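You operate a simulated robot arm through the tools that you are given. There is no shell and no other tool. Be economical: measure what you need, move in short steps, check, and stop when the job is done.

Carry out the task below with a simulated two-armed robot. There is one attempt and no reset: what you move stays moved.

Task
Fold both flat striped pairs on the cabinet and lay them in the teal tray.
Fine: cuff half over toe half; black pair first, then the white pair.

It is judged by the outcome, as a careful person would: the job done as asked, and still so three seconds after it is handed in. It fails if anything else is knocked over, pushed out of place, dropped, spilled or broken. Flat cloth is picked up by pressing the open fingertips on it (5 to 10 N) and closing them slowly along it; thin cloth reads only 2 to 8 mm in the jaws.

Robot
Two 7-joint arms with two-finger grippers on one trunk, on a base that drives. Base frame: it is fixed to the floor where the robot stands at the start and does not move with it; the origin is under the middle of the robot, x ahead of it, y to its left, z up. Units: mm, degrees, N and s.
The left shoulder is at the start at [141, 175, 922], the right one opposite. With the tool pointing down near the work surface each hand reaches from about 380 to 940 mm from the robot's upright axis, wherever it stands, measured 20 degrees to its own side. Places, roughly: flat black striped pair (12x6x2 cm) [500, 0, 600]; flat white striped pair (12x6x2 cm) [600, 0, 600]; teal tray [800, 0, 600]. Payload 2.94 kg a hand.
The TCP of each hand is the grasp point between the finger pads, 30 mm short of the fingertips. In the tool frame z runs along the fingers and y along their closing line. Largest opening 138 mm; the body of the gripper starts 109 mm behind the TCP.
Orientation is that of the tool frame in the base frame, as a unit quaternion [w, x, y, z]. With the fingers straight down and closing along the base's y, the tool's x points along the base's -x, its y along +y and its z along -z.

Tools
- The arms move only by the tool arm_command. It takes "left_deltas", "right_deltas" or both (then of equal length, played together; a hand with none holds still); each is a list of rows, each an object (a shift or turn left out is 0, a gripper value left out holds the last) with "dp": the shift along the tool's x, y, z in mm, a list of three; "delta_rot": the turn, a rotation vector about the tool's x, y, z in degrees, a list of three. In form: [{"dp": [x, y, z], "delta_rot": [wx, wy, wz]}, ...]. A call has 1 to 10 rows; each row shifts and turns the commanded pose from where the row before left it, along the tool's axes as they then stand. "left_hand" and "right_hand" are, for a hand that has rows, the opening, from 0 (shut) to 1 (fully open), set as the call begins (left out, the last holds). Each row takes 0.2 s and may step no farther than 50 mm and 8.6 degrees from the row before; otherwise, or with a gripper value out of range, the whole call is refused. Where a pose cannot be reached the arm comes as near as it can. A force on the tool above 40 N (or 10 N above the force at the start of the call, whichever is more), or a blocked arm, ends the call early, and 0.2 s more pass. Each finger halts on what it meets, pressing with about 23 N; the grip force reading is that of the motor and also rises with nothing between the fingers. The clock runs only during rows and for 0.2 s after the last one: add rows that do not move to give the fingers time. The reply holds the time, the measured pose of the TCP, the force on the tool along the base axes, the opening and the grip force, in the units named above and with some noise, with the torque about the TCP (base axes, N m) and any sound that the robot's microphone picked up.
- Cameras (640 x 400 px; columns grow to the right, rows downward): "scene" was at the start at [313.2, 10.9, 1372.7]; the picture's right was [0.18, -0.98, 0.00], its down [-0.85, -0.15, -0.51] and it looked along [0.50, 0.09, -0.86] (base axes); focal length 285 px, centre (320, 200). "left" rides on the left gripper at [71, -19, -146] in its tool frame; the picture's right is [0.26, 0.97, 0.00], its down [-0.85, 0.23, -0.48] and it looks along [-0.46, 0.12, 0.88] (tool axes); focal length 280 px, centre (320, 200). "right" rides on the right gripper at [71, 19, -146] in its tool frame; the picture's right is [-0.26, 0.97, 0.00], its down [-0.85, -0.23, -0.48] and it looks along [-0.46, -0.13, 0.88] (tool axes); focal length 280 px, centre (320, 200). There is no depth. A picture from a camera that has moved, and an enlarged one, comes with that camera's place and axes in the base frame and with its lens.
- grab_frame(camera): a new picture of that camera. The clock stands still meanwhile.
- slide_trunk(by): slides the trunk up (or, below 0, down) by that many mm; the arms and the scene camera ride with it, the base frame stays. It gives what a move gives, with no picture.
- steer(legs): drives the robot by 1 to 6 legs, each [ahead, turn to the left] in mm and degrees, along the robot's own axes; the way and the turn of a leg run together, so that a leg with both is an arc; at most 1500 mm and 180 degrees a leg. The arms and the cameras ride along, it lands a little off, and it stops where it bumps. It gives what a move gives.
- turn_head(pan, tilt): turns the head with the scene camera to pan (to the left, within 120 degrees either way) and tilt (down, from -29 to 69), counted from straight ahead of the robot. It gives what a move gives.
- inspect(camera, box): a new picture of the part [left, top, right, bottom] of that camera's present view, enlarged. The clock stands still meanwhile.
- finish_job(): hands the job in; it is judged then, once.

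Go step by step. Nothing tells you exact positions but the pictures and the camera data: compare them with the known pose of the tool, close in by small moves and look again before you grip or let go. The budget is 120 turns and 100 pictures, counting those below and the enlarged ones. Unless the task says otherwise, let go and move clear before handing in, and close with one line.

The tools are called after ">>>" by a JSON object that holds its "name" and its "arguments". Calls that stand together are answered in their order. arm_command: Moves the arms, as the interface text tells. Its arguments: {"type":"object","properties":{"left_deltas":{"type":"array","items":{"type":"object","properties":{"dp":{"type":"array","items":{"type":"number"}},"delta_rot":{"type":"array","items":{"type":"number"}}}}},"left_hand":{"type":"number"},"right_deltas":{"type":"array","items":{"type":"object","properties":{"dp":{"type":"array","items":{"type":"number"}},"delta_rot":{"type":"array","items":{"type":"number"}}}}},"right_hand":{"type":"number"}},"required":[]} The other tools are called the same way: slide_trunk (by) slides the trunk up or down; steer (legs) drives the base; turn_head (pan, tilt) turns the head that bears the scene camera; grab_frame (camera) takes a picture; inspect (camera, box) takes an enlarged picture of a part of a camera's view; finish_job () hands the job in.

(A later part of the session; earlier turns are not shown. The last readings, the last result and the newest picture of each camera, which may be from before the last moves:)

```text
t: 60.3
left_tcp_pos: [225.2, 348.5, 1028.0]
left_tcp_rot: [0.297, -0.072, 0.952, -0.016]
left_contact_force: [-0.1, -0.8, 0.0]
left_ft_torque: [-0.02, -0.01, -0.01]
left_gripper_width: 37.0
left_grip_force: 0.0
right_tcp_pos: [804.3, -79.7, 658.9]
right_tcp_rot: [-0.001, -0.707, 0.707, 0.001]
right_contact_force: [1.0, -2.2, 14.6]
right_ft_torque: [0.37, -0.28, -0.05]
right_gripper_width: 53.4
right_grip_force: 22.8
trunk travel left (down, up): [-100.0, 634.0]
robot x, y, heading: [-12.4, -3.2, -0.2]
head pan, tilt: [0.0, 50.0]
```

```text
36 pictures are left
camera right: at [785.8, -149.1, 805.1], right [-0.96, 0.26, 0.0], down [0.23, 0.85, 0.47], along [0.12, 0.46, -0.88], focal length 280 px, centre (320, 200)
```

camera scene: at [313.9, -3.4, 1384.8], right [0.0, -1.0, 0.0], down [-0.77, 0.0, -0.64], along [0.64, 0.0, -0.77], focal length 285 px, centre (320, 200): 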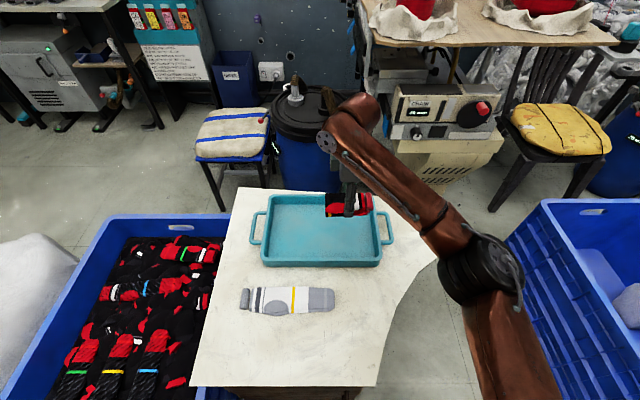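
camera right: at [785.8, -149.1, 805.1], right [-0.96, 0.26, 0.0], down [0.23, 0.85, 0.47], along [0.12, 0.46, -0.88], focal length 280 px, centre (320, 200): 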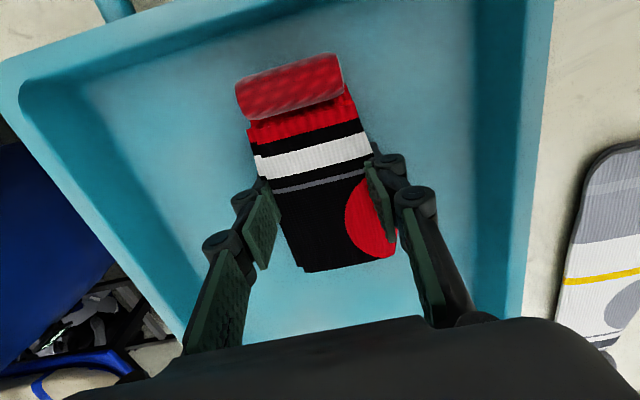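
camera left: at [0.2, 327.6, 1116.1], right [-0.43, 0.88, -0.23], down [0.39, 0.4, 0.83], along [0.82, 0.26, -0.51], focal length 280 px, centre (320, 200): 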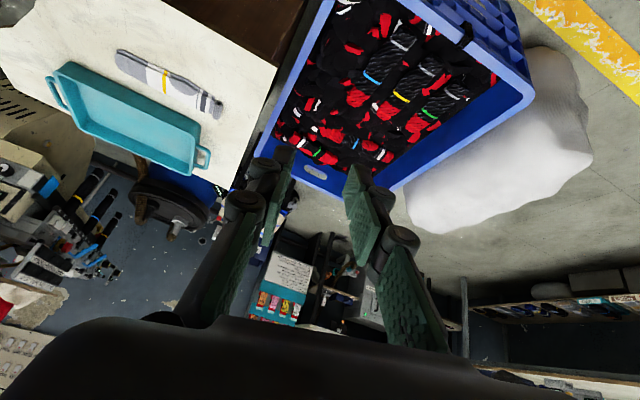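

The pair is touching the tray floor. I'll open and lift straight up.

>>> {"name": "arm_command", "arguments": {"right_deltas": [{"dp": [0, 0, -1]}, {"dp": [0, 0, 0]}, {"dp": [0, 0, 0]}, {"dp": [0, 0, -10]}, {"dp": [0, 0, -30]}, {"dp": [0, 0, -40]}, {"dp": [0, 0, -40]}, {"dp": [0, 0, 0]}], "right_hand": 0.62}}

>>> {"name": "grab_frame", "arguments": {"camera": "right"}}

```text
t: 62.1
left_tcp_pos: [225.1, 349.2, 1026.4]
left_tcp_rot: [0.297, -0.073, 0.952, -0.015]
left_contact_force: [0.5, 0.6, 0.1]
left_ft_torque: [0.0, -0.03, -0.03]
left_gripper_width: 37.4
left_grip_force: 0.2
right_tcp_pos: [805.8, -79.0, 776.5]
right_tcp_rot: [0.004, 0.707, -0.707, -0.003]
right_contact_force: [0.1, 0.7, -0.2]
right_ft_torque: [0.01, -0.01, -0.01]
right_gripper_width: 85.5
right_grip_force: 0.2
trunk travel left (down, up): [-100.0, 634.0]
robot x, y, heading: [-9.3, -0.8, -0.2]
head pan, tilt: [0.0, 50.0]
```

```text
35 pictures are left
camera right: at [787.7, -148.6, 922.3], right [-0.96, 0.26, 0.01], down [0.23, 0.85, 0.47], along [0.12, 0.46, -0.88], focal length 280 px, centre (320, 200)
```

right: 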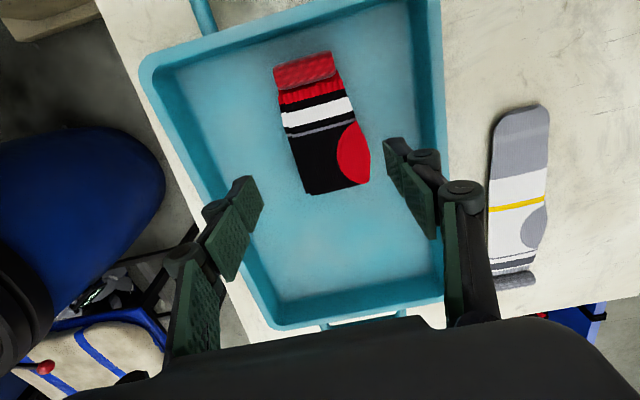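

The black pair lies folded in the tray. I'm retreating the right hand and then bringing the left hand back for the white pair.

>>> {"name": "arm_command", "arguments": {"right_deltas": [{"dp": [10, 0, -35]}, {"dp": [25, 15, -30]}, {"dp": [30, 25, -20]}, {"dp": [30, 25, -20]}, {"dp": [30, 25, -20]}, {"dp": [30, 25, -20]}, {"dp": [30, 25, -20]}, {"dp": [30, 25, -20]}, {"dp": [30, 25, -20]}, {"dp": [30, 25, -20]}]}}

>>> {"name": "grab_frame", "arguments": {"camera": "scene"}}

```text
t: 64.3
left_tcp_pos: [225.3, 347.9, 1027.6]
left_tcp_rot: [0.297, -0.073, 0.952, -0.015]
left_contact_force: [0.4, -0.2, 1.0]
left_ft_torque: [-0.01, 0.02, 0.02]
left_gripper_width: 37.4
left_grip_force: 0.0
right_tcp_pos: [589.0, -354.7, 1008.7]
right_tcp_rot: [0.003, 0.707, -0.707, -0.001]
right_contact_force: [-1.2, -1.1, 0.4]
right_ft_torque: [0.02, -0.01, 0.01]
right_gripper_width: 85.5
right_grip_force: 0.0
trunk travel left (down, up): [-100.0, 634.0]
robot x, y, heading: [-6.4, 0.3, -0.1]
head pan, tilt: [0.0, 50.0]
```

```text
34 pictures are left
camera scene: at [312.8, -3.5, 1385.2], right [0.0, -1.0, 0.0], down [-0.77, 0.0, -0.64], along [0.64, 0.0, -0.77], focal length 285 px, centre (320, 200)
```

scene: 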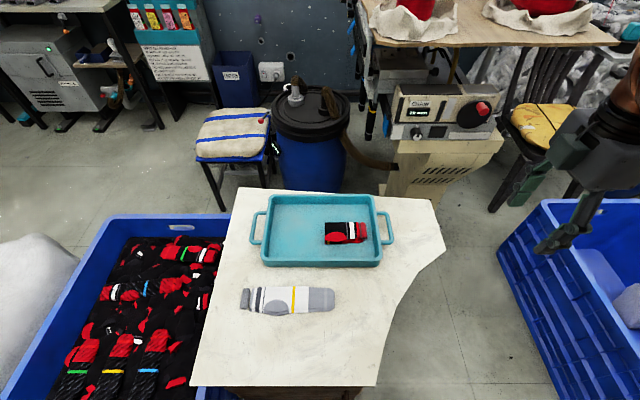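

The white roll sits at about [603, 197]. First I'll move the left hand forward and upright.

>>> {"name": "arm_command", "arguments": {"left_deltas": [{"dp": [-30.5, -4, 21]}, {"dp": [-30.5, -4, 21]}, {"dp": [-30.5, -4, 21]}, {"dp": [-30.5, -4, 21]}, {"delta_rot": [-0.35, 6.9, 1.7]}, {"delta_rot": [-0.35, 6.9, 1.7]}, {"delta_rot": [-0.35, 6.9, 1.7]}, {"delta_rot": [-0.35, 6.9, 1.7]}, {"delta_rot": [-0.35, 6.9, 1.7]}, {"dp": [0, 0, 0]}]}}

```text
t: 66.5
left_tcp_pos: [374.0, 353.4, 1035.9]
left_tcp_rot: [0.0, 0.0, 1.0, 0.001]
left_contact_force: [0.1, 0.7, -0.2]
left_ft_torque: [0.01, 0.0, -0.06]
left_gripper_width: 37.3
left_grip_force: 0.1
left hand out of reach, approached as far as the arm can: row 2
right_tcp_pos: [589.2, -353.8, 1007.4]
right_tcp_rot: [-0.004, -0.707, 0.707, 0.001]
right_contact_force: [-0.3, -0.1, -0.3]
right_ft_torque: [-0.02, -0.02, 0.0]
right_gripper_width: 85.5
right_grip_force: 0.1
trunk travel left (down, up): [-100.0, 634.0]
robot x, y, heading: [-9.9, 1.2, -0.3]
head pan, tilt: [0.0, 50.0]
```

>>> {"name": "arm_command", "arguments": {"left_deltas": [{"dp": [-23, -15.4, 27]}, {"dp": [-23, -15.4, 27]}, {"dp": [-23, -15.4, 27]}, {"dp": [-23, -15.4, 27]}, {"dp": [-23, -15.4, 27]}, {"dp": [-23, -15.4, 27]}, {"dp": [-23, -15.4, 27]}, {"dp": [-23, -15.4, 27]}, {"dp": [-23, -15.4, 35]}, {"dp": [-22, -15.4, 45]}], "left_hand": 0.21}}

>>> {"name": "grab_frame", "arguments": {"camera": "left"}}

```text
refused: row 10 steps farther than a row can; nothing moved
```

```text
33 pictures are left
camera left: at [301.4, 334.3, 1180.4], right [-0.26, 0.97, 0.0], down [0.85, 0.23, 0.48], along [0.46, 0.12, -0.88], focal length 280 px, centre (320, 200)
```

left: 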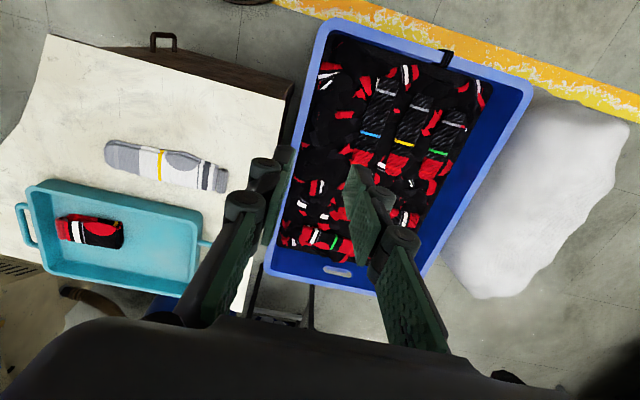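

One row's step was too long. Resending with smaller steps.

>>> {"name": "arm_command", "arguments": {"left_deltas": [{"dp": [-23, -15.4, 28]}, {"dp": [-23, -15.4, 28]}, {"dp": [-23, -15.4, 28]}, {"dp": [-23, -15.4, 28]}, {"dp": [-23, -15.4, 28]}, {"dp": [-23, -15.4, 28]}, {"dp": [-23, -15.4, 28]}, {"dp": [-23, -15.4, 28]}, {"dp": [-23, -15.4, 30]}, {"dp": [-22, -15.4, 34]}], "left_hand": 0.21}}

>>> {"name": "grab_frame", "arguments": {"camera": "left"}}

```text
t: 68.7
left_tcp_pos: [604.1, 199.0, 746.6]
left_tcp_rot: [-0.001, 0.0, 1.0, 0.0]
left_contact_force: [0.9, -0.1, 1.0]
left_ft_torque: [-0.01, 0.07, 0.04]
left_gripper_width: 28.8
left_grip_force: 0.1
right_tcp_pos: [593.8, -353.8, 1004.6]
right_tcp_rot: [0.005, 0.708, -0.706, -0.003]
right_contact_force: [0.7, 0.3, 0.5]
right_ft_torque: [-0.03, 0.02, -0.02]
right_gripper_width: 85.4
right_grip_force: 0.1
trunk travel left (down, up): [-100.0, 634.0]
robot x, y, heading: [-8.9, -2.0, -0.1]
head pan, tilt: [0.0, 50.0]
```

```text
32 pictures are left
camera left: at [531.8, 179.7, 890.0], right [-0.26, 0.96, 0.0], down [0.85, 0.23, 0.47], along [0.46, 0.13, -0.88], focal length 280 px, centre (320, 200)
```

left: 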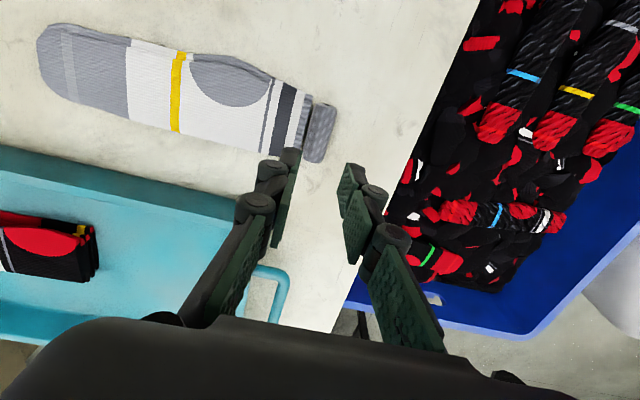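

The roll is at [602, 199]. Descending with the same offsets that worked for the black pair.

>>> {"name": "arm_command", "arguments": {"left_deltas": [{"dp": [1, 2, 30]}, {"dp": [0, 0, 30]}, {"dp": [0, 0, 20]}, {"dp": [0, 0, 8]}, {"dp": [0, 0, 0]}]}}

>>> {"name": "inspect", "arguments": {"camera": "left", "box": [200, 80, 440, 230]}}

```text
t: 69.9
left_tcp_pos: [601.7, 202.1, 659.5]
left_tcp_rot: [0.001, 0.0, 1.0, 0.0]
left_contact_force: [0.1, 0.5, 0.4]
left_ft_torque: [0.01, 0.01, -0.03]
left_gripper_width: 29.2
left_grip_force: 0.1
right_tcp_pos: [589.9, -354.8, 1008.5]
right_tcp_rot: [-0.003, -0.707, 0.707, 0.002]
right_contact_force: [-0.4, -0.6, -0.8]
right_ft_torque: [0.0, 0.03, -0.02]
right_gripper_width: 85.7
right_grip_force: 0.1
trunk travel left (down, up): [-100.0, 634.0]
robot x, y, heading: [-8.6, -1.1, -0.2]
head pan, tilt: [0.0, 50.0]
```

```text
2.67 times, centred on (320, 155) of left
camera zoom: at [529.8, 182.3, 803.6], right [-0.26, 0.96, 0.0], down [0.85, 0.23, 0.48], along [0.46, 0.13, -0.88], focal length 748 px, centre (320, 320)
```

zoom: 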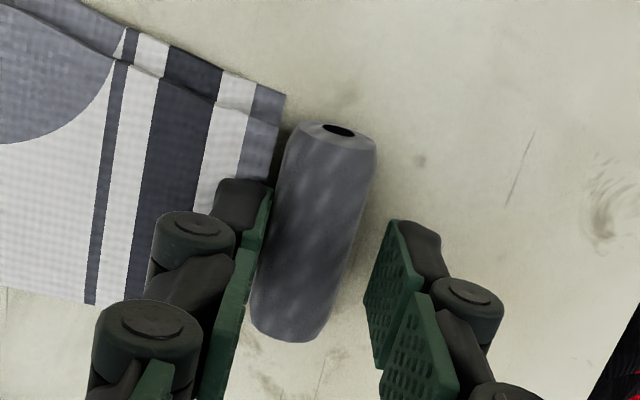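

Same picture as before. Down to light contact, then I'll close.

>>> {"name": "arm_command", "arguments": {"left_deltas": [{"dp": [0, 0, 4]}, {"dp": [0, 0, 4]}, {"dp": [0, 0, 2]}, {"dp": [0, 0, 0]}]}}

>>> {"name": "arm_command", "arguments": {"left_deltas": [{"dp": [0, 0, 0]}, {"dp": [0, 0, 0]}, {"dp": [0, 0, 0]}], "left_hand": 0.14}}

>>> {"name": "inspect", "arguments": {"camera": "left", "box": [200, 80, 440, 230]}}

```text
t: 70.9
left_tcp_pos: [601.1, 201.9, 650.6]
left_tcp_rot: [0.002, 0.0, 1.0, 0.0]
left_contact_force: [0.8, 0.4, 7.5]
left_ft_torque: [-0.23, -0.03, 0.01]
left_gripper_width: 28.3
left_grip_force: 0.1
right_tcp_pos: [589.9, -355.1, 1007.3]
right_tcp_rot: [0.002, 0.707, -0.707, -0.002]
right_contact_force: [-0.2, -0.1, 0.3]
right_ft_torque: [0.01, -0.01, -0.02]
right_gripper_width: 85.5
right_grip_force: 0.1
trunk travel left (down, up): [-100.0, 634.0]
robot x, y, heading: [-10.3, -0.2, -0.0]
head pan, tilt: [0.0, 50.0]
```

```text
t: 71.7
left_tcp_pos: [602.2, 200.0, 650.2]
left_tcp_rot: [0.0, -0.001, 1.0, 0.0]
left_contact_force: [1.6, -2.2, 4.5]
left_ft_torque: [-0.14, -0.04, 0.0]
left_gripper_width: 20.5
left_grip_force: 21.6
right_tcp_pos: [590.0, -354.4, 1006.3]
right_tcp_rot: [-0.003, -0.707, 0.708, 0.002]
right_contact_force: [0.6, -0.8, -0.5]
right_ft_torque: [-0.01, -0.04, 0.02]
right_gripper_width: 85.7
right_grip_force: 0.0
trunk travel left (down, up): [-100.0, 634.0]
robot x, y, heading: [-9.2, 3.7, -0.2]
head pan, tilt: [0.0, 50.0]
```

```text
2.67 times, centred on (320, 155) of left
camera zoom: at [529.6, 182.1, 794.1], right [-0.26, 0.97, 0.0], down [0.85, 0.23, 0.48], along [0.46, 0.13, -0.88], focal length 748 px, centre (320, 320)
```

zoom: 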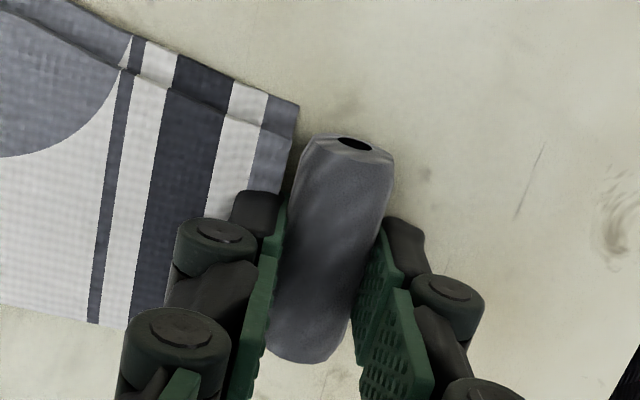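

Gripped at 20.5 mm and 22 N. I'll lift along the same arc to about 60°.

>>> {"name": "arm_command", "arguments": {"left_deltas": [{"dp": [0, 0, 0]}, {"dp": [0, 0, -8]}, {"dp": [0, 0, -8]}, {"dp": [0, 0, -8]}, {"dp": [0, -17, -30]}, {"dp": [0, -18, -23]}, {"dp": [0, -22, -18]}, {"dp": [0, 0, 0]}], "left_hand": 0.02}}

>>> {"name": "inspect", "arguments": {"camera": "scene", "box": [200, 225, 400, 350]}}

```text
t: 73.5
left_tcp_pos: [606.5, 172.7, 730.0]
left_tcp_rot: [0.001, 0.0, 1.0, 0.0]
left_contact_force: [-0.5, -0.4, -1.2]
left_ft_torque: [0.06, 0.02, 0.03]
left_gripper_width: 20.0
left_grip_force: 23.1
left hand out of reach, approached as far as the arm can: row 6, 7
right_tcp_pos: [589.8, -355.4, 1007.1]
right_tcp_rot: [0.004, 0.707, -0.707, -0.002]
right_contact_force: [-0.1, 1.1, -0.4]
right_ft_torque: [0.01, 0.01, -0.02]
right_gripper_width: 85.6
right_grip_force: 0.0
trunk travel left (down, up): [-100.0, 634.0]
robot x, y, heading: [-9.5, -5.5, -0.2]
head pan, tilt: [0.0, 50.0]
```

```text
3.20 times, centred on (300, 288) of scene
camera zoom: at [314.2, -3.5, 1384.7], right [0.0, -1.0, 0.0], down [-0.77, 0.0, -0.64], along [0.64, 0.0, -0.77], focal length 913 px, centre (384, -80)
```

zoom: 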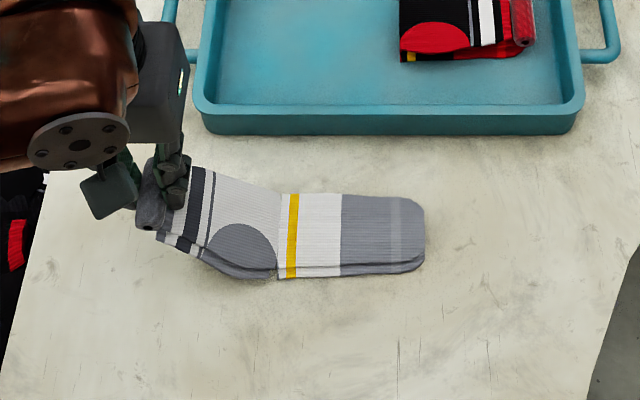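

Part of the arc was reported out of reach, leaving the flap at about 45° with the crease at y≈86. I'll try the combined rotation about the crease from here.

>>> {"name": "arm_command", "arguments": {"left_deltas": [{"dp": [0, -17.2, -11], "delta_rot": [-8, 0, 0]}, {"dp": [0, -17.2, -11], "delta_rot": [-8, 0, 0]}, {"dp": [0, 0, 0]}]}}

>>> {"name": "grab_frame", "arguments": {"camera": "scene"}}

```text
t: 74.3
left_tcp_pos: [605.2, 174.1, 730.4]
left_tcp_rot: [0.001, 0.0, 1.0, 0.0]
left_contact_force: [1.1, 0.6, 0.3]
left_ft_torque: [-0.01, 0.02, -0.01]
left_gripper_width: 20.2
left_grip_force: 22.6
left hand out of reach, approached as far as the arm can: row 1, 2
right_tcp_pos: [589.4, -354.8, 1008.3]
right_tcp_rot: [0.003, 0.707, -0.707, -0.002]
right_contact_force: [0.5, 0.1, 0.4]
right_ft_torque: [-0.06, 0.0, 0.0]
right_gripper_width: 85.6
right_grip_force: 0.0
trunk travel left (down, up): [-100.0, 634.0]
robot x, y, heading: [-8.8, -1.4, -0.1]
head pan, tilt: [0.0, 50.0]
```

```text
28 pictures are left
camera scene: at [314.2, -3.5, 1384.7], right [0.0, -1.0, 0.0], down [-0.77, 0.0, -0.64], along [0.64, 0.0, -0.77], focal length 285 px, centre (320, 200)
```

scene: 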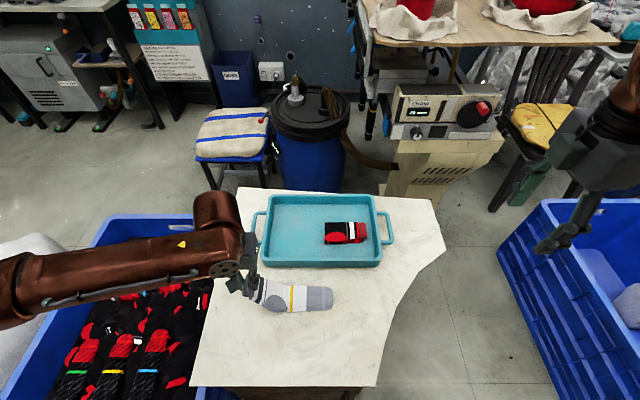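

The arm is against some limit in this posture. I'll probe small moves to see which directions are free.

>>> {"name": "arm_command", "arguments": {"left_deltas": [{"dp": [0, 0, -6]}, {"dp": [0, -6, 0]}, {"dp": [0, 0, 0], "delta_rot": [-3, 0, 0]}, {"dp": [6, 0, 0]}, {"dp": [-6, 0, 0]}, {"dp": [0, 0, 0], "delta_rot": [0, 0, 4]}, {"dp": [0, -6, 0]}, {"dp": [0, 0, 0], "delta_rot": [0, 0, -8]}, {"dp": [0, -6, 0]}]}}

```text
t: 76.3
left_tcp_pos: [606.1, 173.5, 735.5]
left_tcp_rot: [0.0, -0.036, 0.999, 0.001]
left_contact_force: [0.2, -0.7, -0.2]
left_ft_torque: [0.01, 0.04, 0.02]
left_gripper_width: 20.2
left_grip_force: 23.4
left hand out of reach, approached as far as the arm can: row 2, 3, 7, 9
right_tcp_pos: [589.2, -353.8, 1007.6]
right_tcp_rot: [0.005, 0.708, -0.707, -0.001]
right_contact_force: [-0.3, -0.2, -0.4]
right_ft_torque: [0.01, 0.02, 0.01]
right_gripper_width: 85.7
right_grip_force: 0.1
trunk travel left (down, up): [-100.0, 634.0]
robot x, y, heading: [-10.9, 0.8, -0.4]
head pan, tilt: [0.0, 50.0]
```

Only −y and the needed tilt are blocked in this left-arm posture. The right arm suits this motion better, so I'll lay the flap back down and release it with the left while turning the right gripper back to close along y.

>>> {"name": "arm_command", "arguments": {"left_deltas": [{"dp": [0, 9, 20]}, {"dp": [0, 9, 22]}, {"dp": [0, 6, 20]}, {"dp": [0, 2, 16]}, {"dp": [0, 0, 4]}, {"dp": [0, 0, 0]}], "right_deltas": [{"delta_rot": [0, 0, 8.5]}, {"delta_rot": [0, 0, 8.5]}, {"delta_rot": [0, 0, 8.5]}, {"delta_rot": [0, 0, 8.5]}, {"delta_rot": [0, 0, 8.5]}, {"delta_rot": [0, 0, 8.5]}]}}

>>> {"name": "inspect", "arguments": {"camera": "scene", "box": [200, 225, 400, 350]}}

```text
t: 77.7
left_tcp_pos: [604.9, 198.6, 655.7]
left_tcp_rot: [0.002, -0.035, 0.999, 0.0]
left_contact_force: [-0.2, -0.6, 0.3]
left_ft_torque: [-0.02, 0.0, 0.0]
left_gripper_width: 20.5
left_grip_force: 22.9
right_tcp_pos: [590.0, -354.4, 1004.9]
right_tcp_rot: [-0.004, -0.333, 0.943, -0.001]
right_contact_force: [0.3, 0.6, -0.3]
right_ft_torque: [-0.02, 0.0, 0.01]
right_gripper_width: 85.5
right_grip_force: 0.0
trunk travel left (down, up): [-100.0, 634.0]
robot x, y, heading: [-6.7, -1.3, -0.1]
head pan, tilt: [0.0, 50.0]
```

```text
3.20 times, centred on (300, 288) of scene
camera zoom: at [314.2, -3.5, 1384.7], right [0.0, -1.0, 0.0], down [-0.77, 0.0, -0.64], along [0.64, 0.0, -0.77], focal length 913 px, centre (384, -80)
```

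zoom: 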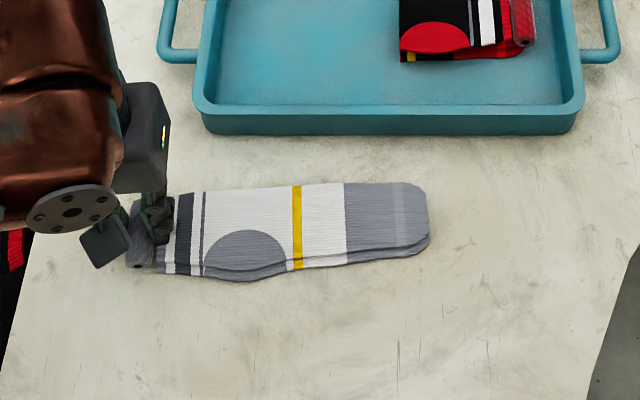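

Flat again. Releasing it and raising the left hand clear.

>>> {"name": "arm_command", "arguments": {"left_deltas": [{"dp": [0, 0, 0]}, {"dp": [0, 0, 0]}, {"dp": [0, 0, -20]}, {"dp": [0, 0, -45]}, {"dp": [0, 20, -45]}, {"dp": [0, 40, -20]}, {"dp": [0, 45, -10]}, {"dp": [10, 45, 0]}, {"dp": [20, 40, 0]}, {"dp": [20, 40, 0]}], "left_hand": 0.3, "right_deltas": [{"delta_rot": [0, 0, 7.8]}, {"delta_rot": [0, 0, 7.8]}, {"delta_rot": [0, 0, 7.8]}, {"delta_rot": [0, 0, 7.8]}, {"delta_rot": [0, 0, 7.7]}, {"dp": [0, 0, 0]}, {"dp": [0, 0, 0]}, {"dp": [0, 0, 0]}, {"dp": [0, 0, 0]}, {"dp": [0, 0, 0]}]}}

```text
t: 79.9
left_tcp_pos: [537.6, 424.9, 793.4]
left_tcp_rot: [0.0, -0.035, 0.999, -0.001]
left_contact_force: [-1.0, 0.5, 0.3]
left_ft_torque: [-0.01, 0.0, 0.0]
left_gripper_width: 41.5
left_grip_force: 0.0
right_tcp_pos: [591.1, -351.7, 1004.5]
right_tcp_rot: [-0.003, -0.001, 1.0, -0.001]
right_contact_force: [0.0, 0.5, 1.1]
right_ft_torque: [-0.02, 0.05, 0.01]
right_gripper_width: 85.7
right_grip_force: 0.1
trunk travel left (down, up): [-100.0, 634.0]
robot x, y, heading: [-12.7, 2.3, -0.2]
head pan, tilt: [0.0, 50.0]
```

>>> {"name": "arm_command", "arguments": {"right_deltas": [{"dp": [-1, 45, 10]}, {"dp": [-1, 45, 10]}, {"dp": [-1, 45, 10]}, {"dp": [-1, 45, 10]}, {"dp": [-1, 45, 10]}, {"dp": [-1, 45, 15]}, {"dp": [-1, 45, 15]}, {"dp": [-1, 45, 15]}, {"dp": [-1, 45, 15]}, {"dp": [-1, 45, 15]}], "right_hand": 0.21}}

>>> {"name": "arm_command", "arguments": {"right_deltas": [{"dp": [0, 30, 25]}, {"dp": [0, 30, 30]}, {"dp": [0, 25, 30]}, {"dp": [0, 17, 30]}, {"dp": [0, 0, 0]}]}}

>>> {"name": "grab_frame", "arguments": {"camera": "right"}}

```text
t: 82.1
left_tcp_pos: [536.9, 425.1, 793.2]
left_tcp_rot: [0.0, -0.035, 0.999, -0.002]
left_contact_force: [-0.7, 0.7, -0.8]
left_ft_torque: [-0.02, -0.01, 0.0]
left_gripper_width: 41.3
left_grip_force: 0.1
right_tcp_pos: [601.3, 98.8, 877.3]
right_tcp_rot: [-0.004, -0.001, 1.0, -0.004]
right_contact_force: [0.9, 0.0, -0.2]
right_ft_torque: [-0.02, 0.01, -0.02]
right_gripper_width: 29.3
right_grip_force: 0.0
trunk travel left (down, up): [-100.0, 634.0]
robot x, y, heading: [-12.1, 1.2, -0.1]
head pan, tilt: [0.0, 50.0]
```

```text
t: 83.3
left_tcp_pos: [536.3, 423.0, 794.3]
left_tcp_rot: [0.001, -0.034, 0.999, -0.002]
left_contact_force: [0.2, -1.1, -0.8]
left_ft_torque: [-0.01, 0.02, 0.0]
left_gripper_width: 41.7
left_grip_force: 0.0
right_tcp_pos: [598.9, 197.3, 761.7]
right_tcp_rot: [-0.003, -0.001, 1.0, -0.002]
right_contact_force: [-0.2, 0.6, 0.6]
right_ft_torque: [0.0, -0.01, 0.0]
right_gripper_width: 29.1
right_grip_force: 0.1
trunk travel left (down, up): [-100.0, 634.0]
robot x, y, heading: [-9.7, 0.6, -0.4]
head pan, tilt: [0.0, 50.0]
```

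```text
26 pictures are left
camera right: at [529.3, 218.1, 908.1], right [0.26, 0.97, 0.0], down [0.85, -0.23, 0.47], along [0.45, -0.13, -0.88], focal length 280 px, centre (320, 200)
```

right: 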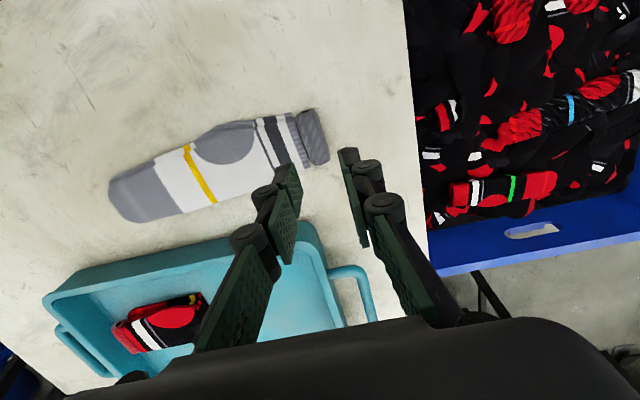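

The white roll is now at about [604, 192] and square to the hand. Descending with the right hand.

>>> {"name": "arm_command", "arguments": {"right_deltas": [{"dp": [-4, -3.5, 35]}, {"dp": [0, 0, 35]}, {"dp": [0, 0, 22]}, {"dp": [0, 0, 8]}, {"dp": [0, 0, 0]}]}}

>>> {"name": "inspect", "arguments": {"camera": "right", "box": [200, 80, 440, 230]}}

```text
t: 84.5
left_tcp_pos: [537.4, 423.9, 794.4]
left_tcp_rot: [0.001, -0.035, 0.999, -0.001]
left_contact_force: [0.9, -0.7, -0.2]
left_ft_torque: [0.02, 0.0, 0.01]
left_gripper_width: 41.4
left_grip_force: 0.0
right_tcp_pos: [602.1, 195.9, 662.4]
right_tcp_rot: [-0.004, -0.001, 1.0, -0.002]
right_contact_force: [-0.7, -0.1, 0.8]
right_ft_torque: [-0.01, -0.02, 0.0]
right_gripper_width: 28.9
right_grip_force: 0.1
trunk travel left (down, up): [-100.0, 634.0]
robot x, y, heading: [-10.0, -0.1, -0.1]
head pan, tilt: [0.0, 50.0]
```

```text
2.67 times, centred on (320, 155) of right
camera zoom: at [532.1, 215.5, 807.8], right [0.26, 0.97, 0.0], down [0.85, -0.23, 0.47], along [0.45, -0.13, -0.88], focal length 748 px, centre (320, 320)
```

zoom: 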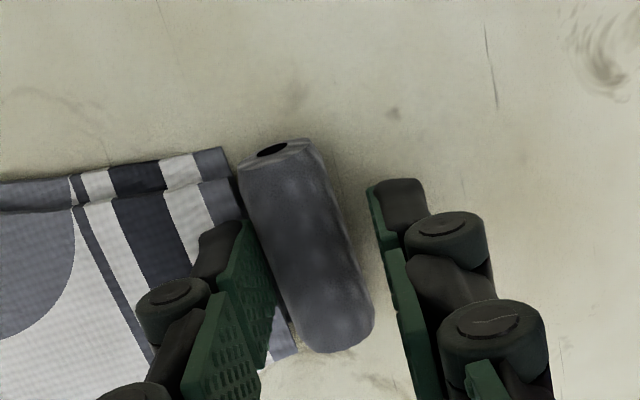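

>>> {"name": "arm_command", "arguments": {"right_deltas": [{"dp": [0, 0, 5]}, {"dp": [0, 0, 4]}, {"dp": [0, 0, 3]}, {"dp": [0, 0, 0]}]}}

>>> {"name": "arm_command", "arguments": {"right_deltas": [{"dp": [0, 0, 0]}, {"dp": [0, 0, 0]}, {"dp": [0, 0, 0]}], "right_hand": 0.14}}

>>> {"name": "inspect", "arguments": {"camera": "right", "box": [200, 80, 440, 230]}}

```text
t: 85.5
left_tcp_pos: [536.2, 422.8, 794.3]
left_tcp_rot: [0.001, -0.035, 0.999, -0.002]
left_contact_force: [0.2, -0.5, 0.0]
left_ft_torque: [-0.01, 0.09, 0.0]
left_gripper_width: 41.3
left_grip_force: 0.0
right_tcp_pos: [601.1, 195.5, 651.1]
right_tcp_rot: [-0.002, -0.001, 1.0, -0.001]
right_contact_force: [-0.2, 0.5, 7.7]
right_ft_torque: [-0.2, 0.04, 0.01]
right_gripper_width: 27.8
right_grip_force: 0.0
trunk travel left (down, up): [-100.0, 634.0]
robot x, y, heading: [-7.8, -0.4, -0.3]
head pan, tilt: [0.0, 50.0]
```

```text
t: 86.3
left_tcp_pos: [537.3, 423.4, 793.8]
left_tcp_rot: [0.001, -0.035, 0.999, -0.001]
left_contact_force: [-0.2, -0.1, -0.3]
left_ft_torque: [0.01, 0.0, -0.01]
left_gripper_width: 41.1
left_grip_force: 0.1
right_tcp_pos: [601.4, 194.6, 649.2]
right_tcp_rot: [-0.004, -0.001, 1.0, -0.002]
right_contact_force: [1.7, -0.9, 2.3]
right_ft_torque: [-0.02, -0.03, 0.09]
right_gripper_width: 20.3
right_grip_force: 21.3
trunk travel left (down, up): [-100.0, 634.0]
robot x, y, heading: [-10.4, -4.6, -0.1]
head pan, tilt: [0.0, 50.0]
```

```text
2.67 times, centred on (320, 155) of right
camera zoom: at [532.6, 214.5, 796.3], right [0.26, 0.97, -0.01], down [0.85, -0.23, 0.47], along [0.45, -0.13, -0.88], focal length 748 px, centre (320, 320)
```

zoom: 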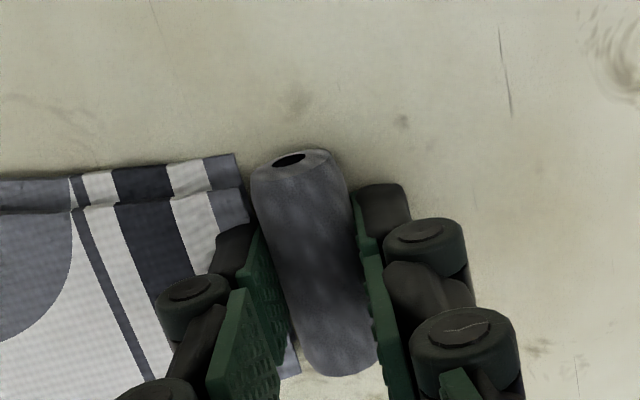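

The right hand has the roll at 20 mm and 21 N. Lifting along the arc to about 60°.

>>> {"name": "arm_command", "arguments": {"right_deltas": [{"dp": [0, 0, 0]}, {"dp": [0, 0, -8]}, {"dp": [0, 0, -8]}, {"dp": [0, 0, -8]}, {"dp": [0, -17, -30]}, {"dp": [0, -18, -23]}, {"dp": [0, -22, -18]}, {"dp": [0, 0, 0]}], "right_hand": 0.02}}

>>> {"name": "inspect", "arguments": {"camera": "scene", "box": [200, 225, 400, 350]}}

>>> {"name": "grab_frame", "arguments": {"camera": "right"}}

```text
t: 88.1
left_tcp_pos: [537.2, 422.8, 795.0]
left_tcp_rot: [0.0, -0.035, 0.999, -0.001]
left_contact_force: [0.0, 0.6, 0.3]
left_ft_torque: [0.0, 0.02, -0.02]
left_gripper_width: 41.1
left_grip_force: 0.1
right_tcp_pos: [604.2, 136.6, 745.2]
right_tcp_rot: [-0.003, -0.001, 1.0, -0.002]
right_contact_force: [-0.4, 0.4, 1.1]
right_ft_torque: [0.02, 0.01, -0.01]
right_gripper_width: 20.2
right_grip_force: 23.3
trunk travel left (down, up): [-100.0, 634.0]
robot x, y, heading: [-9.9, -3.3, -0.4]
head pan, tilt: [0.0, 50.0]
```

```text
3.20 times, centred on (300, 288) of scene
camera zoom: at [314.8, -1.9, 1384.5], right [0.0, -1.0, 0.0], down [-0.77, 0.0, -0.64], along [0.64, 0.0, -0.77], focal length 913 px, centre (384, -80)
```

zoom: 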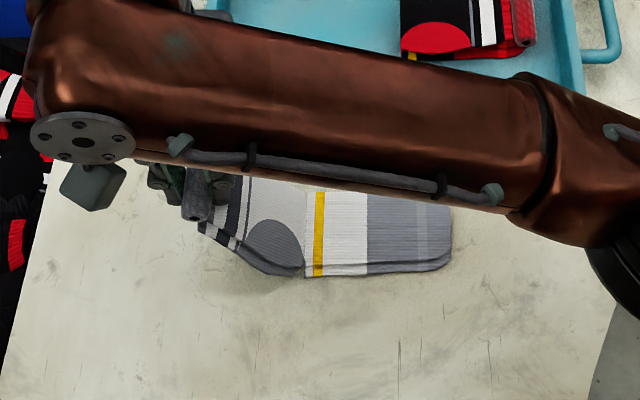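

```text
22 pictures are left
camera right: at [534.0, 157.7, 891.8], right [0.26, 0.97, -0.01], down [0.85, -0.23, 0.47], along [0.45, -0.13, -0.88], focal length 280 px, centre (320, 200)
```

right: 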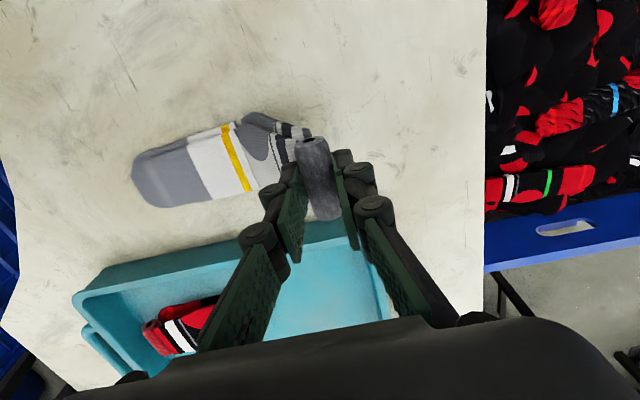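

Flap at about 60°, with the crease at y≈66. I'll rotate about it with the right hand.

>>> {"name": "arm_command", "arguments": {"right_deltas": [{"dp": [0, -19, -9.5], "delta_rot": [-8, 0, 0]}, {"dp": [0, -19, -9.5], "delta_rot": [-8, 0, 0]}, {"dp": [0, -19, -10], "delta_rot": [-8, 0, 0]}, {"dp": [0, 0, 0]}]}}

```text
t: 89.1
left_tcp_pos: [536.8, 425.2, 794.1]
left_tcp_rot: [0.0, -0.036, 0.999, -0.001]
left_contact_force: [0.7, 0.2, 0.1]
left_ft_torque: [0.02, 0.0, -0.02]
left_gripper_width: 41.5
left_grip_force: 0.1
right_tcp_pos: [603.0, 78.7, 767.4]
right_tcp_rot: [-0.002, -0.002, 0.978, 0.207]
right_contact_force: [-0.6, 1.5, 5.6]
right_ft_torque: [0.07, -0.02, 0.04]
right_gripper_width: 20.2
right_grip_force: 23.1
trunk travel left (down, up): [-100.0, 634.0]
robot x, y, heading: [-11.4, 0.9, -0.3]
head pan, tilt: [0.0, 50.0]
```

>>> {"name": "arm_command", "arguments": {"right_deltas": [{"dp": [0, -19, -10.5], "delta_rot": [-8, 0, 0]}, {"dp": [0, -19, -10.5], "delta_rot": [-8, 0, 0]}, {"dp": [0, -19, -10], "delta_rot": [-8, 0, 0]}, {"dp": [0, 0, 0]}]}}

>>> {"name": "grab_frame", "arguments": {"camera": "right"}}

```text
t: 90.1
left_tcp_pos: [535.4, 423.2, 794.6]
left_tcp_rot: [0.001, -0.036, 0.999, -0.001]
left_contact_force: [0.0, 0.4, -0.9]
left_ft_torque: [0.0, -0.04, 0.01]
left_gripper_width: 41.2
left_grip_force: 0.0
right_tcp_pos: [604.1, 13.1, 763.1]
right_tcp_rot: [-0.003, -0.001, 0.914, 0.406]
right_contact_force: [-0.4, -0.2, -1.1]
right_ft_torque: [-0.03, 0.0, 0.01]
right_gripper_width: 20.3
right_grip_force: 22.7
trunk travel left (down, up): [-100.0, 634.0]
robot x, y, heading: [-9.6, -3.5, -0.2]
head pan, tilt: [0.0, 50.0]
```

```text
21 pictures are left
camera right: at [534.1, -80.8, 875.3], right [0.27, 0.65, 0.71], down [0.85, -0.51, 0.14], along [0.45, 0.57, -0.69], focal length 280 px, centre (320, 200)
```

right: 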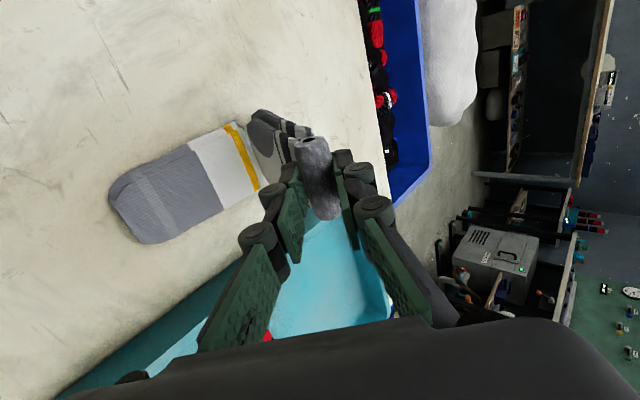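

Past vertical. Two more turns, then I'll release and back out as before.

>>> {"name": "arm_command", "arguments": {"right_deltas": [{"dp": [0, -20.7, -8.3], "delta_rot": [-8, 0, 0]}, {"dp": [0, -20.7, -8.3], "delta_rot": [-8, 0, 0]}, {"dp": [0, 0, 0]}]}}

>>> {"name": "arm_command", "arguments": {"right_deltas": [{"dp": [0, 0, 0]}, {"dp": [0, 0, -45]}, {"dp": [0, 5, -45]}, {"dp": [0, 10, -30]}, {"dp": [0, 0, 0]}], "right_hand": 0.27}}

>>> {"name": "grab_frame", "arguments": {"camera": "right"}}

```text
t: 90.9
left_tcp_pos: [535.6, 423.3, 794.3]
left_tcp_rot: [0.001, -0.036, 0.999, 0.0]
left_contact_force: [-0.1, -0.1, 0.6]
left_ft_torque: [0.04, 0.01, -0.01]
left_gripper_width: 41.7
left_grip_force: 0.3
right_tcp_pos: [604.2, -25.6, 741.2]
right_tcp_rot: [-0.004, 0.001, 0.848, 0.529]
right_contact_force: [1.3, -0.3, 0.2]
right_ft_torque: [-0.02, -0.02, 0.01]
right_gripper_width: 20.2
right_grip_force: 23.1
trunk travel left (down, up): [-100.0, 634.0]
robot x, y, heading: [-13.0, -2.4, -0.2]
head pan, tilt: [0.0, 50.0]
```

```text
t: 92.1
left_tcp_pos: [536.9, 423.3, 794.2]
left_tcp_rot: [0.001, -0.035, 0.999, 0.0]
left_contact_force: [0.7, 0.6, 0.7]
left_ft_torque: [0.0, 0.02, 0.0]
left_gripper_width: 41.3
left_grip_force: 0.1
right_tcp_pos: [603.2, -126.0, 807.5]
right_tcp_rot: [-0.004, 0.0, 0.849, 0.528]
right_contact_force: [-0.1, 0.0, 0.3]
right_ft_torque: [0.03, -0.01, -0.05]
right_gripper_width: 37.3
right_grip_force: 0.1
trunk travel left (down, up): [-100.0, 634.0]
robot x, y, heading: [-12.1, 4.1, -0.3]
head pan, tilt: [0.0, 50.0]
```

```text
20 pictures are left
camera right: at [533.9, -247.4, 890.1], right [0.27, 0.43, 0.86], down [0.85, -0.53, 0.0], along [0.45, 0.74, -0.5], focal length 280 px, centre (320, 200)
```

right: 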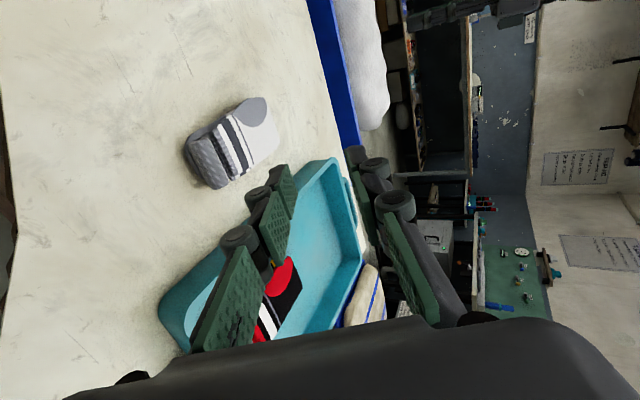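

The white pair is folded too, cuff over toe. I'll raise the right hand and turn it upright.

>>> {"name": "arm_command", "arguments": {"right_deltas": [{"dp": [0, 18, -9], "delta_rot": [8, 0, 0]}, {"dp": [0, 16.6, -11], "delta_rot": [8, 0, 0]}, {"dp": [0, 15, -13], "delta_rot": [8, 0, 0]}, {"dp": [0, 13, -15], "delta_rot": [8, 0, 0]}, {"dp": [0, 5, -8], "delta_rot": [8, 0, 0]}, {"dp": [0, 0, 0], "delta_rot": [8, 0, 0]}, {"dp": [0, 0, 0], "delta_rot": [8, 0, 0]}, {"dp": [0, 0, 0], "delta_rot": [7.8, 0, 0]}, {"dp": [0, 0, 0]}], "right_hand": 0.75}}

>>> {"name": "arm_command", "arguments": {"right_deltas": [{"delta_rot": [0, 0, -8.5]}, {"delta_rot": [0, 0, -8.5]}, {"delta_rot": [0, 0, -8.5]}, {"delta_rot": [0, 0, -8.5]}, {"delta_rot": [0, 0, -8.5]}, {"delta_rot": [0, 0, -8.5]}, {"delta_rot": [0, 0, -8.5]}, {"delta_rot": [0, 0, -8.5]}, {"delta_rot": [0, 0, -8.5]}, {"delta_rot": [0, 0, -8.5]}]}}

>>> {"name": "grab_frame", "arguments": {"camera": "scene"}}

```text
t: 94.1
left_tcp_pos: [537.6, 423.0, 793.8]
left_tcp_rot: [0.001, -0.035, 0.999, 0.0]
left_contact_force: [0.6, 0.1, -0.1]
left_ft_torque: [0.04, 0.0, -0.01]
left_gripper_width: 41.4
left_grip_force: 0.0
right_tcp_pos: [604.2, -126.9, 895.5]
right_tcp_rot: [-0.004, -0.002, 1.0, -0.001]
right_contact_force: [-0.3, -1.1, -0.5]
right_ft_torque: [0.01, -0.01, 0.0]
right_gripper_width: 103.8
right_grip_force: 0.0
trunk travel left (down, up): [-100.0, 634.0]
robot x, y, heading: [-9.4, -4.6, -0.2]
head pan, tilt: [0.0, 50.0]
```

```text
t: 96.3
left_tcp_pos: [536.2, 422.6, 793.8]
left_tcp_rot: [0.002, -0.035, 0.999, 0.0]
left_contact_force: [0.3, 0.0, 0.3]
left_ft_torque: [-0.01, -0.01, 0.04]
left_gripper_width: 41.6
left_grip_force: 0.0
right_tcp_pos: [603.5, -126.2, 895.5]
right_tcp_rot: [-0.003, -0.678, 0.735, 0.003]
right_contact_force: [-0.7, -1.0, -0.2]
right_ft_torque: [0.05, 0.0, 0.01]
right_gripper_width: 103.2
right_grip_force: 0.0
trunk travel left (down, up): [-100.0, 634.0]
robot x, y, heading: [-10.8, -2.1, -0.3]
head pan, tilt: [0.0, 50.0]
```

```text
19 pictures are left
camera scene: at [314.3, -2.9, 1384.7], right [0.0, -1.0, 0.0], down [-0.77, 0.0, -0.64], along [0.64, 0.0, -0.77], focal length 285 px, centre (320, 200)
```

scene: 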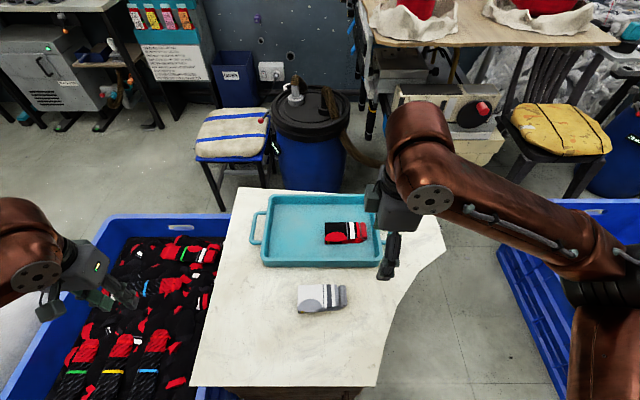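

The white fold is centred near [600, −5]. Finishing the turn and moving over it.

>>> {"name": "arm_command", "arguments": {"right_deltas": [{"delta_rot": [0, 0, -4.7]}, {"dp": [-25, 0.6, 33]}, {"dp": [-25, 0.6, 33]}, {"dp": [-25, 0.6, 33]}, {"dp": [-25, 0.6, 33]}, {"dp": [-25, 0.6, 33]}, {"dp": [0, 0, 0]}]}}

>>> {"name": "grab_frame", "arguments": {"camera": "right"}}

```text
t: 97.9
left_tcp_pos: [537.0, 423.2, 795.2]
left_tcp_rot: [0.001, -0.036, 0.999, 0.0]
left_contact_force: [0.2, -1.0, -1.0]
left_ft_torque: [0.02, -0.03, 0.0]
left_gripper_width: 41.1
left_grip_force: 0.0
right_tcp_pos: [600.4, -0.8, 734.0]
right_tcp_rot: [-0.001, -0.706, 0.708, 0.002]
right_contact_force: [-1.1, -0.2, -0.7]
right_ft_torque: [0.01, 0.01, -0.01]
right_gripper_width: 103.3
right_grip_force: 0.0
trunk travel left (down, up): [-100.0, 634.0]
robot x, y, heading: [-10.9, 1.2, -0.4]
head pan, tilt: [0.0, 50.0]
```

```text
18 pictures are left
camera right: at [581.9, -70.4, 879.9], right [-0.96, 0.27, 0.01], down [0.24, 0.85, 0.48], along [0.12, 0.46, -0.88], focal length 280 px, centre (320, 200)
```

right: 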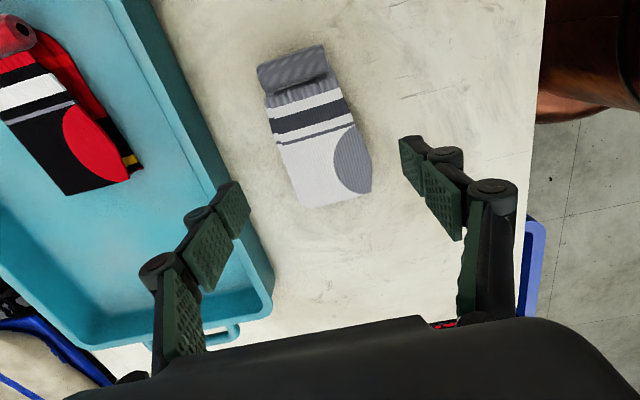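

The view matches the black pick-up. Narrowing slightly, descending to the same height and closing.

>>> {"name": "arm_command", "arguments": {"right_deltas": [{"dp": [0, 0, 30]}, {"dp": [0, 0, 30]}, {"dp": [0, 0, 15]}, {"dp": [0, 0, 6]}, {"dp": [0, 0, 3]}, {"dp": [0, 0, 0]}], "right_hand": 0.62}}

>>> {"name": "arm_command", "arguments": {"right_deltas": [{"dp": [0, 0, 0]}, {"dp": [0, 0, 0]}, {"dp": [0, 0, 0]}, {"dp": [0, 0, 0]}], "right_hand": 0.4}}

>>> {"name": "arm_command", "arguments": {"right_deltas": [{"dp": [0, 0, 0]}, {"dp": [0, 0, 0]}, {"dp": [0, 0, 0]}], "right_hand": 0.3}}

>>> {"name": "grab_frame", "arguments": {"camera": "right"}}

```text
t: 99.3
left_tcp_pos: [537.6, 423.9, 794.3]
left_tcp_rot: [0.001, -0.035, 0.999, -0.001]
left_contact_force: [-0.3, -0.3, 0.0]
left_ft_torque: [0.01, 0.03, -0.04]
left_gripper_width: 41.4
left_grip_force: 0.0
right_tcp_pos: [600.8, 0.3, 647.3]
right_tcp_rot: [-0.003, -0.706, 0.708, 0.002]
right_contact_force: [-1.3, 0.5, -0.7]
right_ft_torque: [-0.01, -0.02, -0.01]
right_gripper_width: 85.3
right_grip_force: 0.0
trunk travel left (down, up): [-100.0, 634.0]
robot x, y, heading: [-9.8, -0.1, -0.2]
head pan, tilt: [0.0, 50.0]
```

```text
t: 100.3
left_tcp_pos: [536.2, 424.5, 796.0]
left_tcp_rot: [0.002, -0.035, 0.999, 0.0]
left_contact_force: [-0.7, 0.0, -0.6]
left_ft_torque: [-0.02, 0.01, 0.0]
left_gripper_width: 41.4
left_grip_force: 0.1
right_tcp_pos: [600.0, 0.1, 648.3]
right_tcp_rot: [0.0, -0.706, 0.709, 0.002]
right_contact_force: [3.1, -0.7, 17.6]
right_ft_torque: [-0.11, -0.65, -0.08]
right_gripper_width: 57.1
right_grip_force: 1.9
trunk travel left (down, up): [-100.0, 634.0]
robot x, y, heading: [-12.3, 1.9, -0.4]
head pan, tilt: [0.0, 50.0]
```

```text
t: 101.1
left_tcp_pos: [535.9, 423.6, 795.9]
left_tcp_rot: [0.001, -0.035, 0.999, -0.001]
left_contact_force: [-1.7, -1.1, -0.4]
left_ft_torque: [-0.01, -0.03, 0.0]
left_gripper_width: 41.6
left_grip_force: 0.1
right_tcp_pos: [600.7, 0.0, 650.4]
right_tcp_rot: [0.001, -0.707, 0.707, 0.001]
right_contact_force: [11.0, 0.1, 26.9]
right_ft_torque: [-0.08, -0.72, 0.21]
right_gripper_width: 53.3
right_grip_force: 22.7
trunk travel left (down, up): [-100.0, 634.0]
robot x, y, heading: [-10.8, 0.8, -0.2]
head pan, tilt: [0.0, 50.0]
```

```text
17 pictures are left
camera right: at [582.0, -70.0, 795.0], right [-0.96, 0.27, 0.0], down [0.23, 0.85, 0.48], along [0.13, 0.46, -0.88], focal length 280 px, centre (320, 200)
```

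right: 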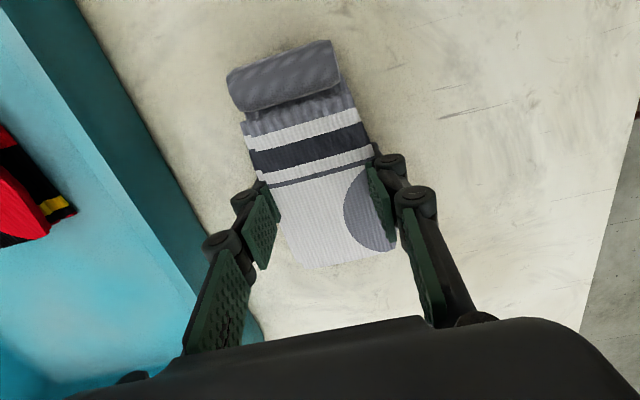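

Gripped at 53 mm and 23 N. Lifting and checking that both layers come up.

>>> {"name": "arm_command", "arguments": {"right_deltas": [{"dp": [0, 0, -6]}, {"dp": [0, 0, -14]}, {"dp": [0, 0, -30]}, {"dp": [0, 0, -40]}, {"dp": [0, 0, -40]}, {"dp": [0, 0, 0]}]}}

>>> {"name": "grab_frame", "arguments": {"camera": "scene"}}

>>> {"name": "grab_frame", "arguments": {"camera": "right"}}

```text
t: 102.5
left_tcp_pos: [537.5, 423.4, 792.8]
left_tcp_rot: [0.0, -0.035, 0.999, -0.002]
left_contact_force: [-0.7, -0.5, -0.4]
left_ft_torque: [0.01, 0.01, 0.02]
left_gripper_width: 41.3
left_grip_force: 0.0
right_tcp_pos: [602.0, 0.6, 777.1]
right_tcp_rot: [-0.003, -0.706, 0.708, 0.003]
right_contact_force: [0.3, -0.5, -0.9]
right_ft_torque: [-0.01, -0.02, -0.02]
right_gripper_width: 53.4
right_grip_force: 23.1
trunk travel left (down, up): [-100.0, 634.0]
robot x, y, heading: [-12.9, -1.2, -0.1]
head pan, tilt: [0.0, 50.0]
```

```text
16 pictures are left
camera scene: at [314.8, -2.5, 1384.4], right [0.0, -1.0, 0.0], down [-0.77, 0.0, -0.64], along [0.64, 0.0, -0.77], focal length 285 px, centre (320, 200)
```

scene: 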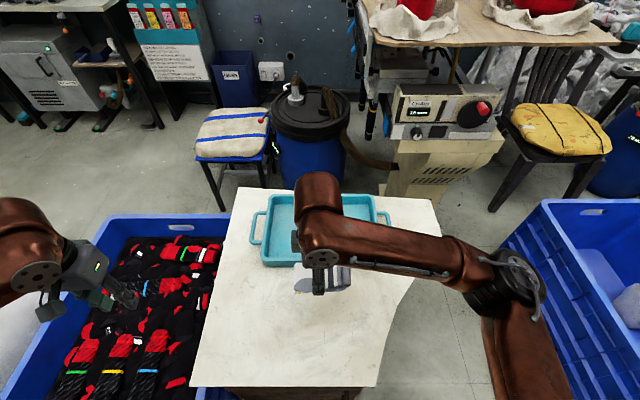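

```text
15 pictures are left
camera right: at [583.8, -69.4, 922.8], right [-0.96, 0.27, 0.01], down [0.24, 0.85, 0.47], along [0.12, 0.46, -0.88], focal length 280 px, centre (320, 200)
```

right: 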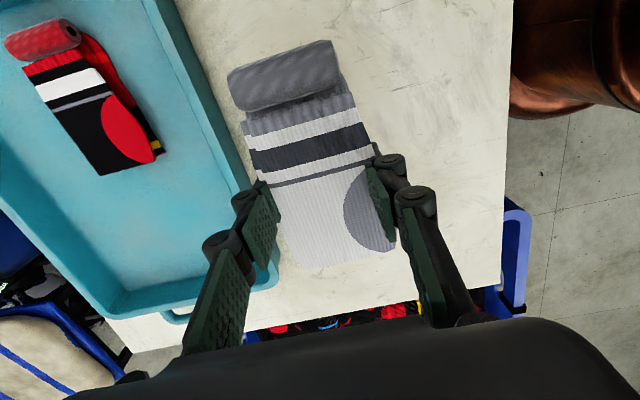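

Both layers are held together. Carrying it to the free left half of the tray.

>>> {"name": "arm_command", "arguments": {"right_deltas": [{"dp": [-8, -20, -5]}, {"dp": [-10, -30, -5]}, {"dp": [-10, -30, 0]}, {"dp": [-10, -30, 0]}, {"dp": [-10, -30, 0]}, {"dp": [-10, -30, 0]}, {"dp": [-10, -32, 0]}, {"dp": [0, 0, 0]}]}}

>>> {"name": "grab_frame", "arguments": {"camera": "right"}}

```text
t: 104.3
left_tcp_pos: [541.8, 422.9, 793.8]
left_tcp_rot: [-0.002, -0.035, 0.999, 0.0]
left_contact_force: [0.0, -0.1, 1.1]
left_ft_torque: [0.01, -0.07, 0.0]
left_gripper_width: 41.6
left_grip_force: 0.0
right_tcp_pos: [809.3, 67.9, 785.3]
right_tcp_rot: [-0.003, -0.705, 0.709, 0.005]
right_contact_force: [-1.1, -0.5, -0.2]
right_ft_torque: [0.0, -0.08, -0.01]
right_gripper_width: 53.1
right_grip_force: 23.1
trunk travel left (down, up): [-100.0, 634.0]
robot x, y, heading: [-9.5, 1.7, -0.3]
head pan, tilt: [0.0, 50.0]
```

```text
14 pictures are left
camera right: at [791.3, -2.2, 931.4], right [-0.96, 0.26, 0.01], down [0.24, 0.85, 0.47], along [0.12, 0.46, -0.88], focal length 280 px, centre (320, 200)
```

right: 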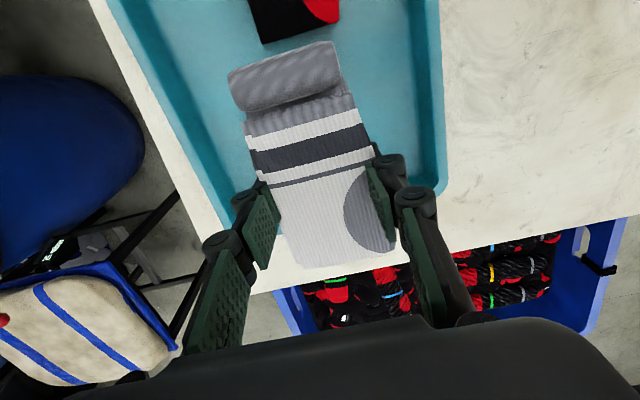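

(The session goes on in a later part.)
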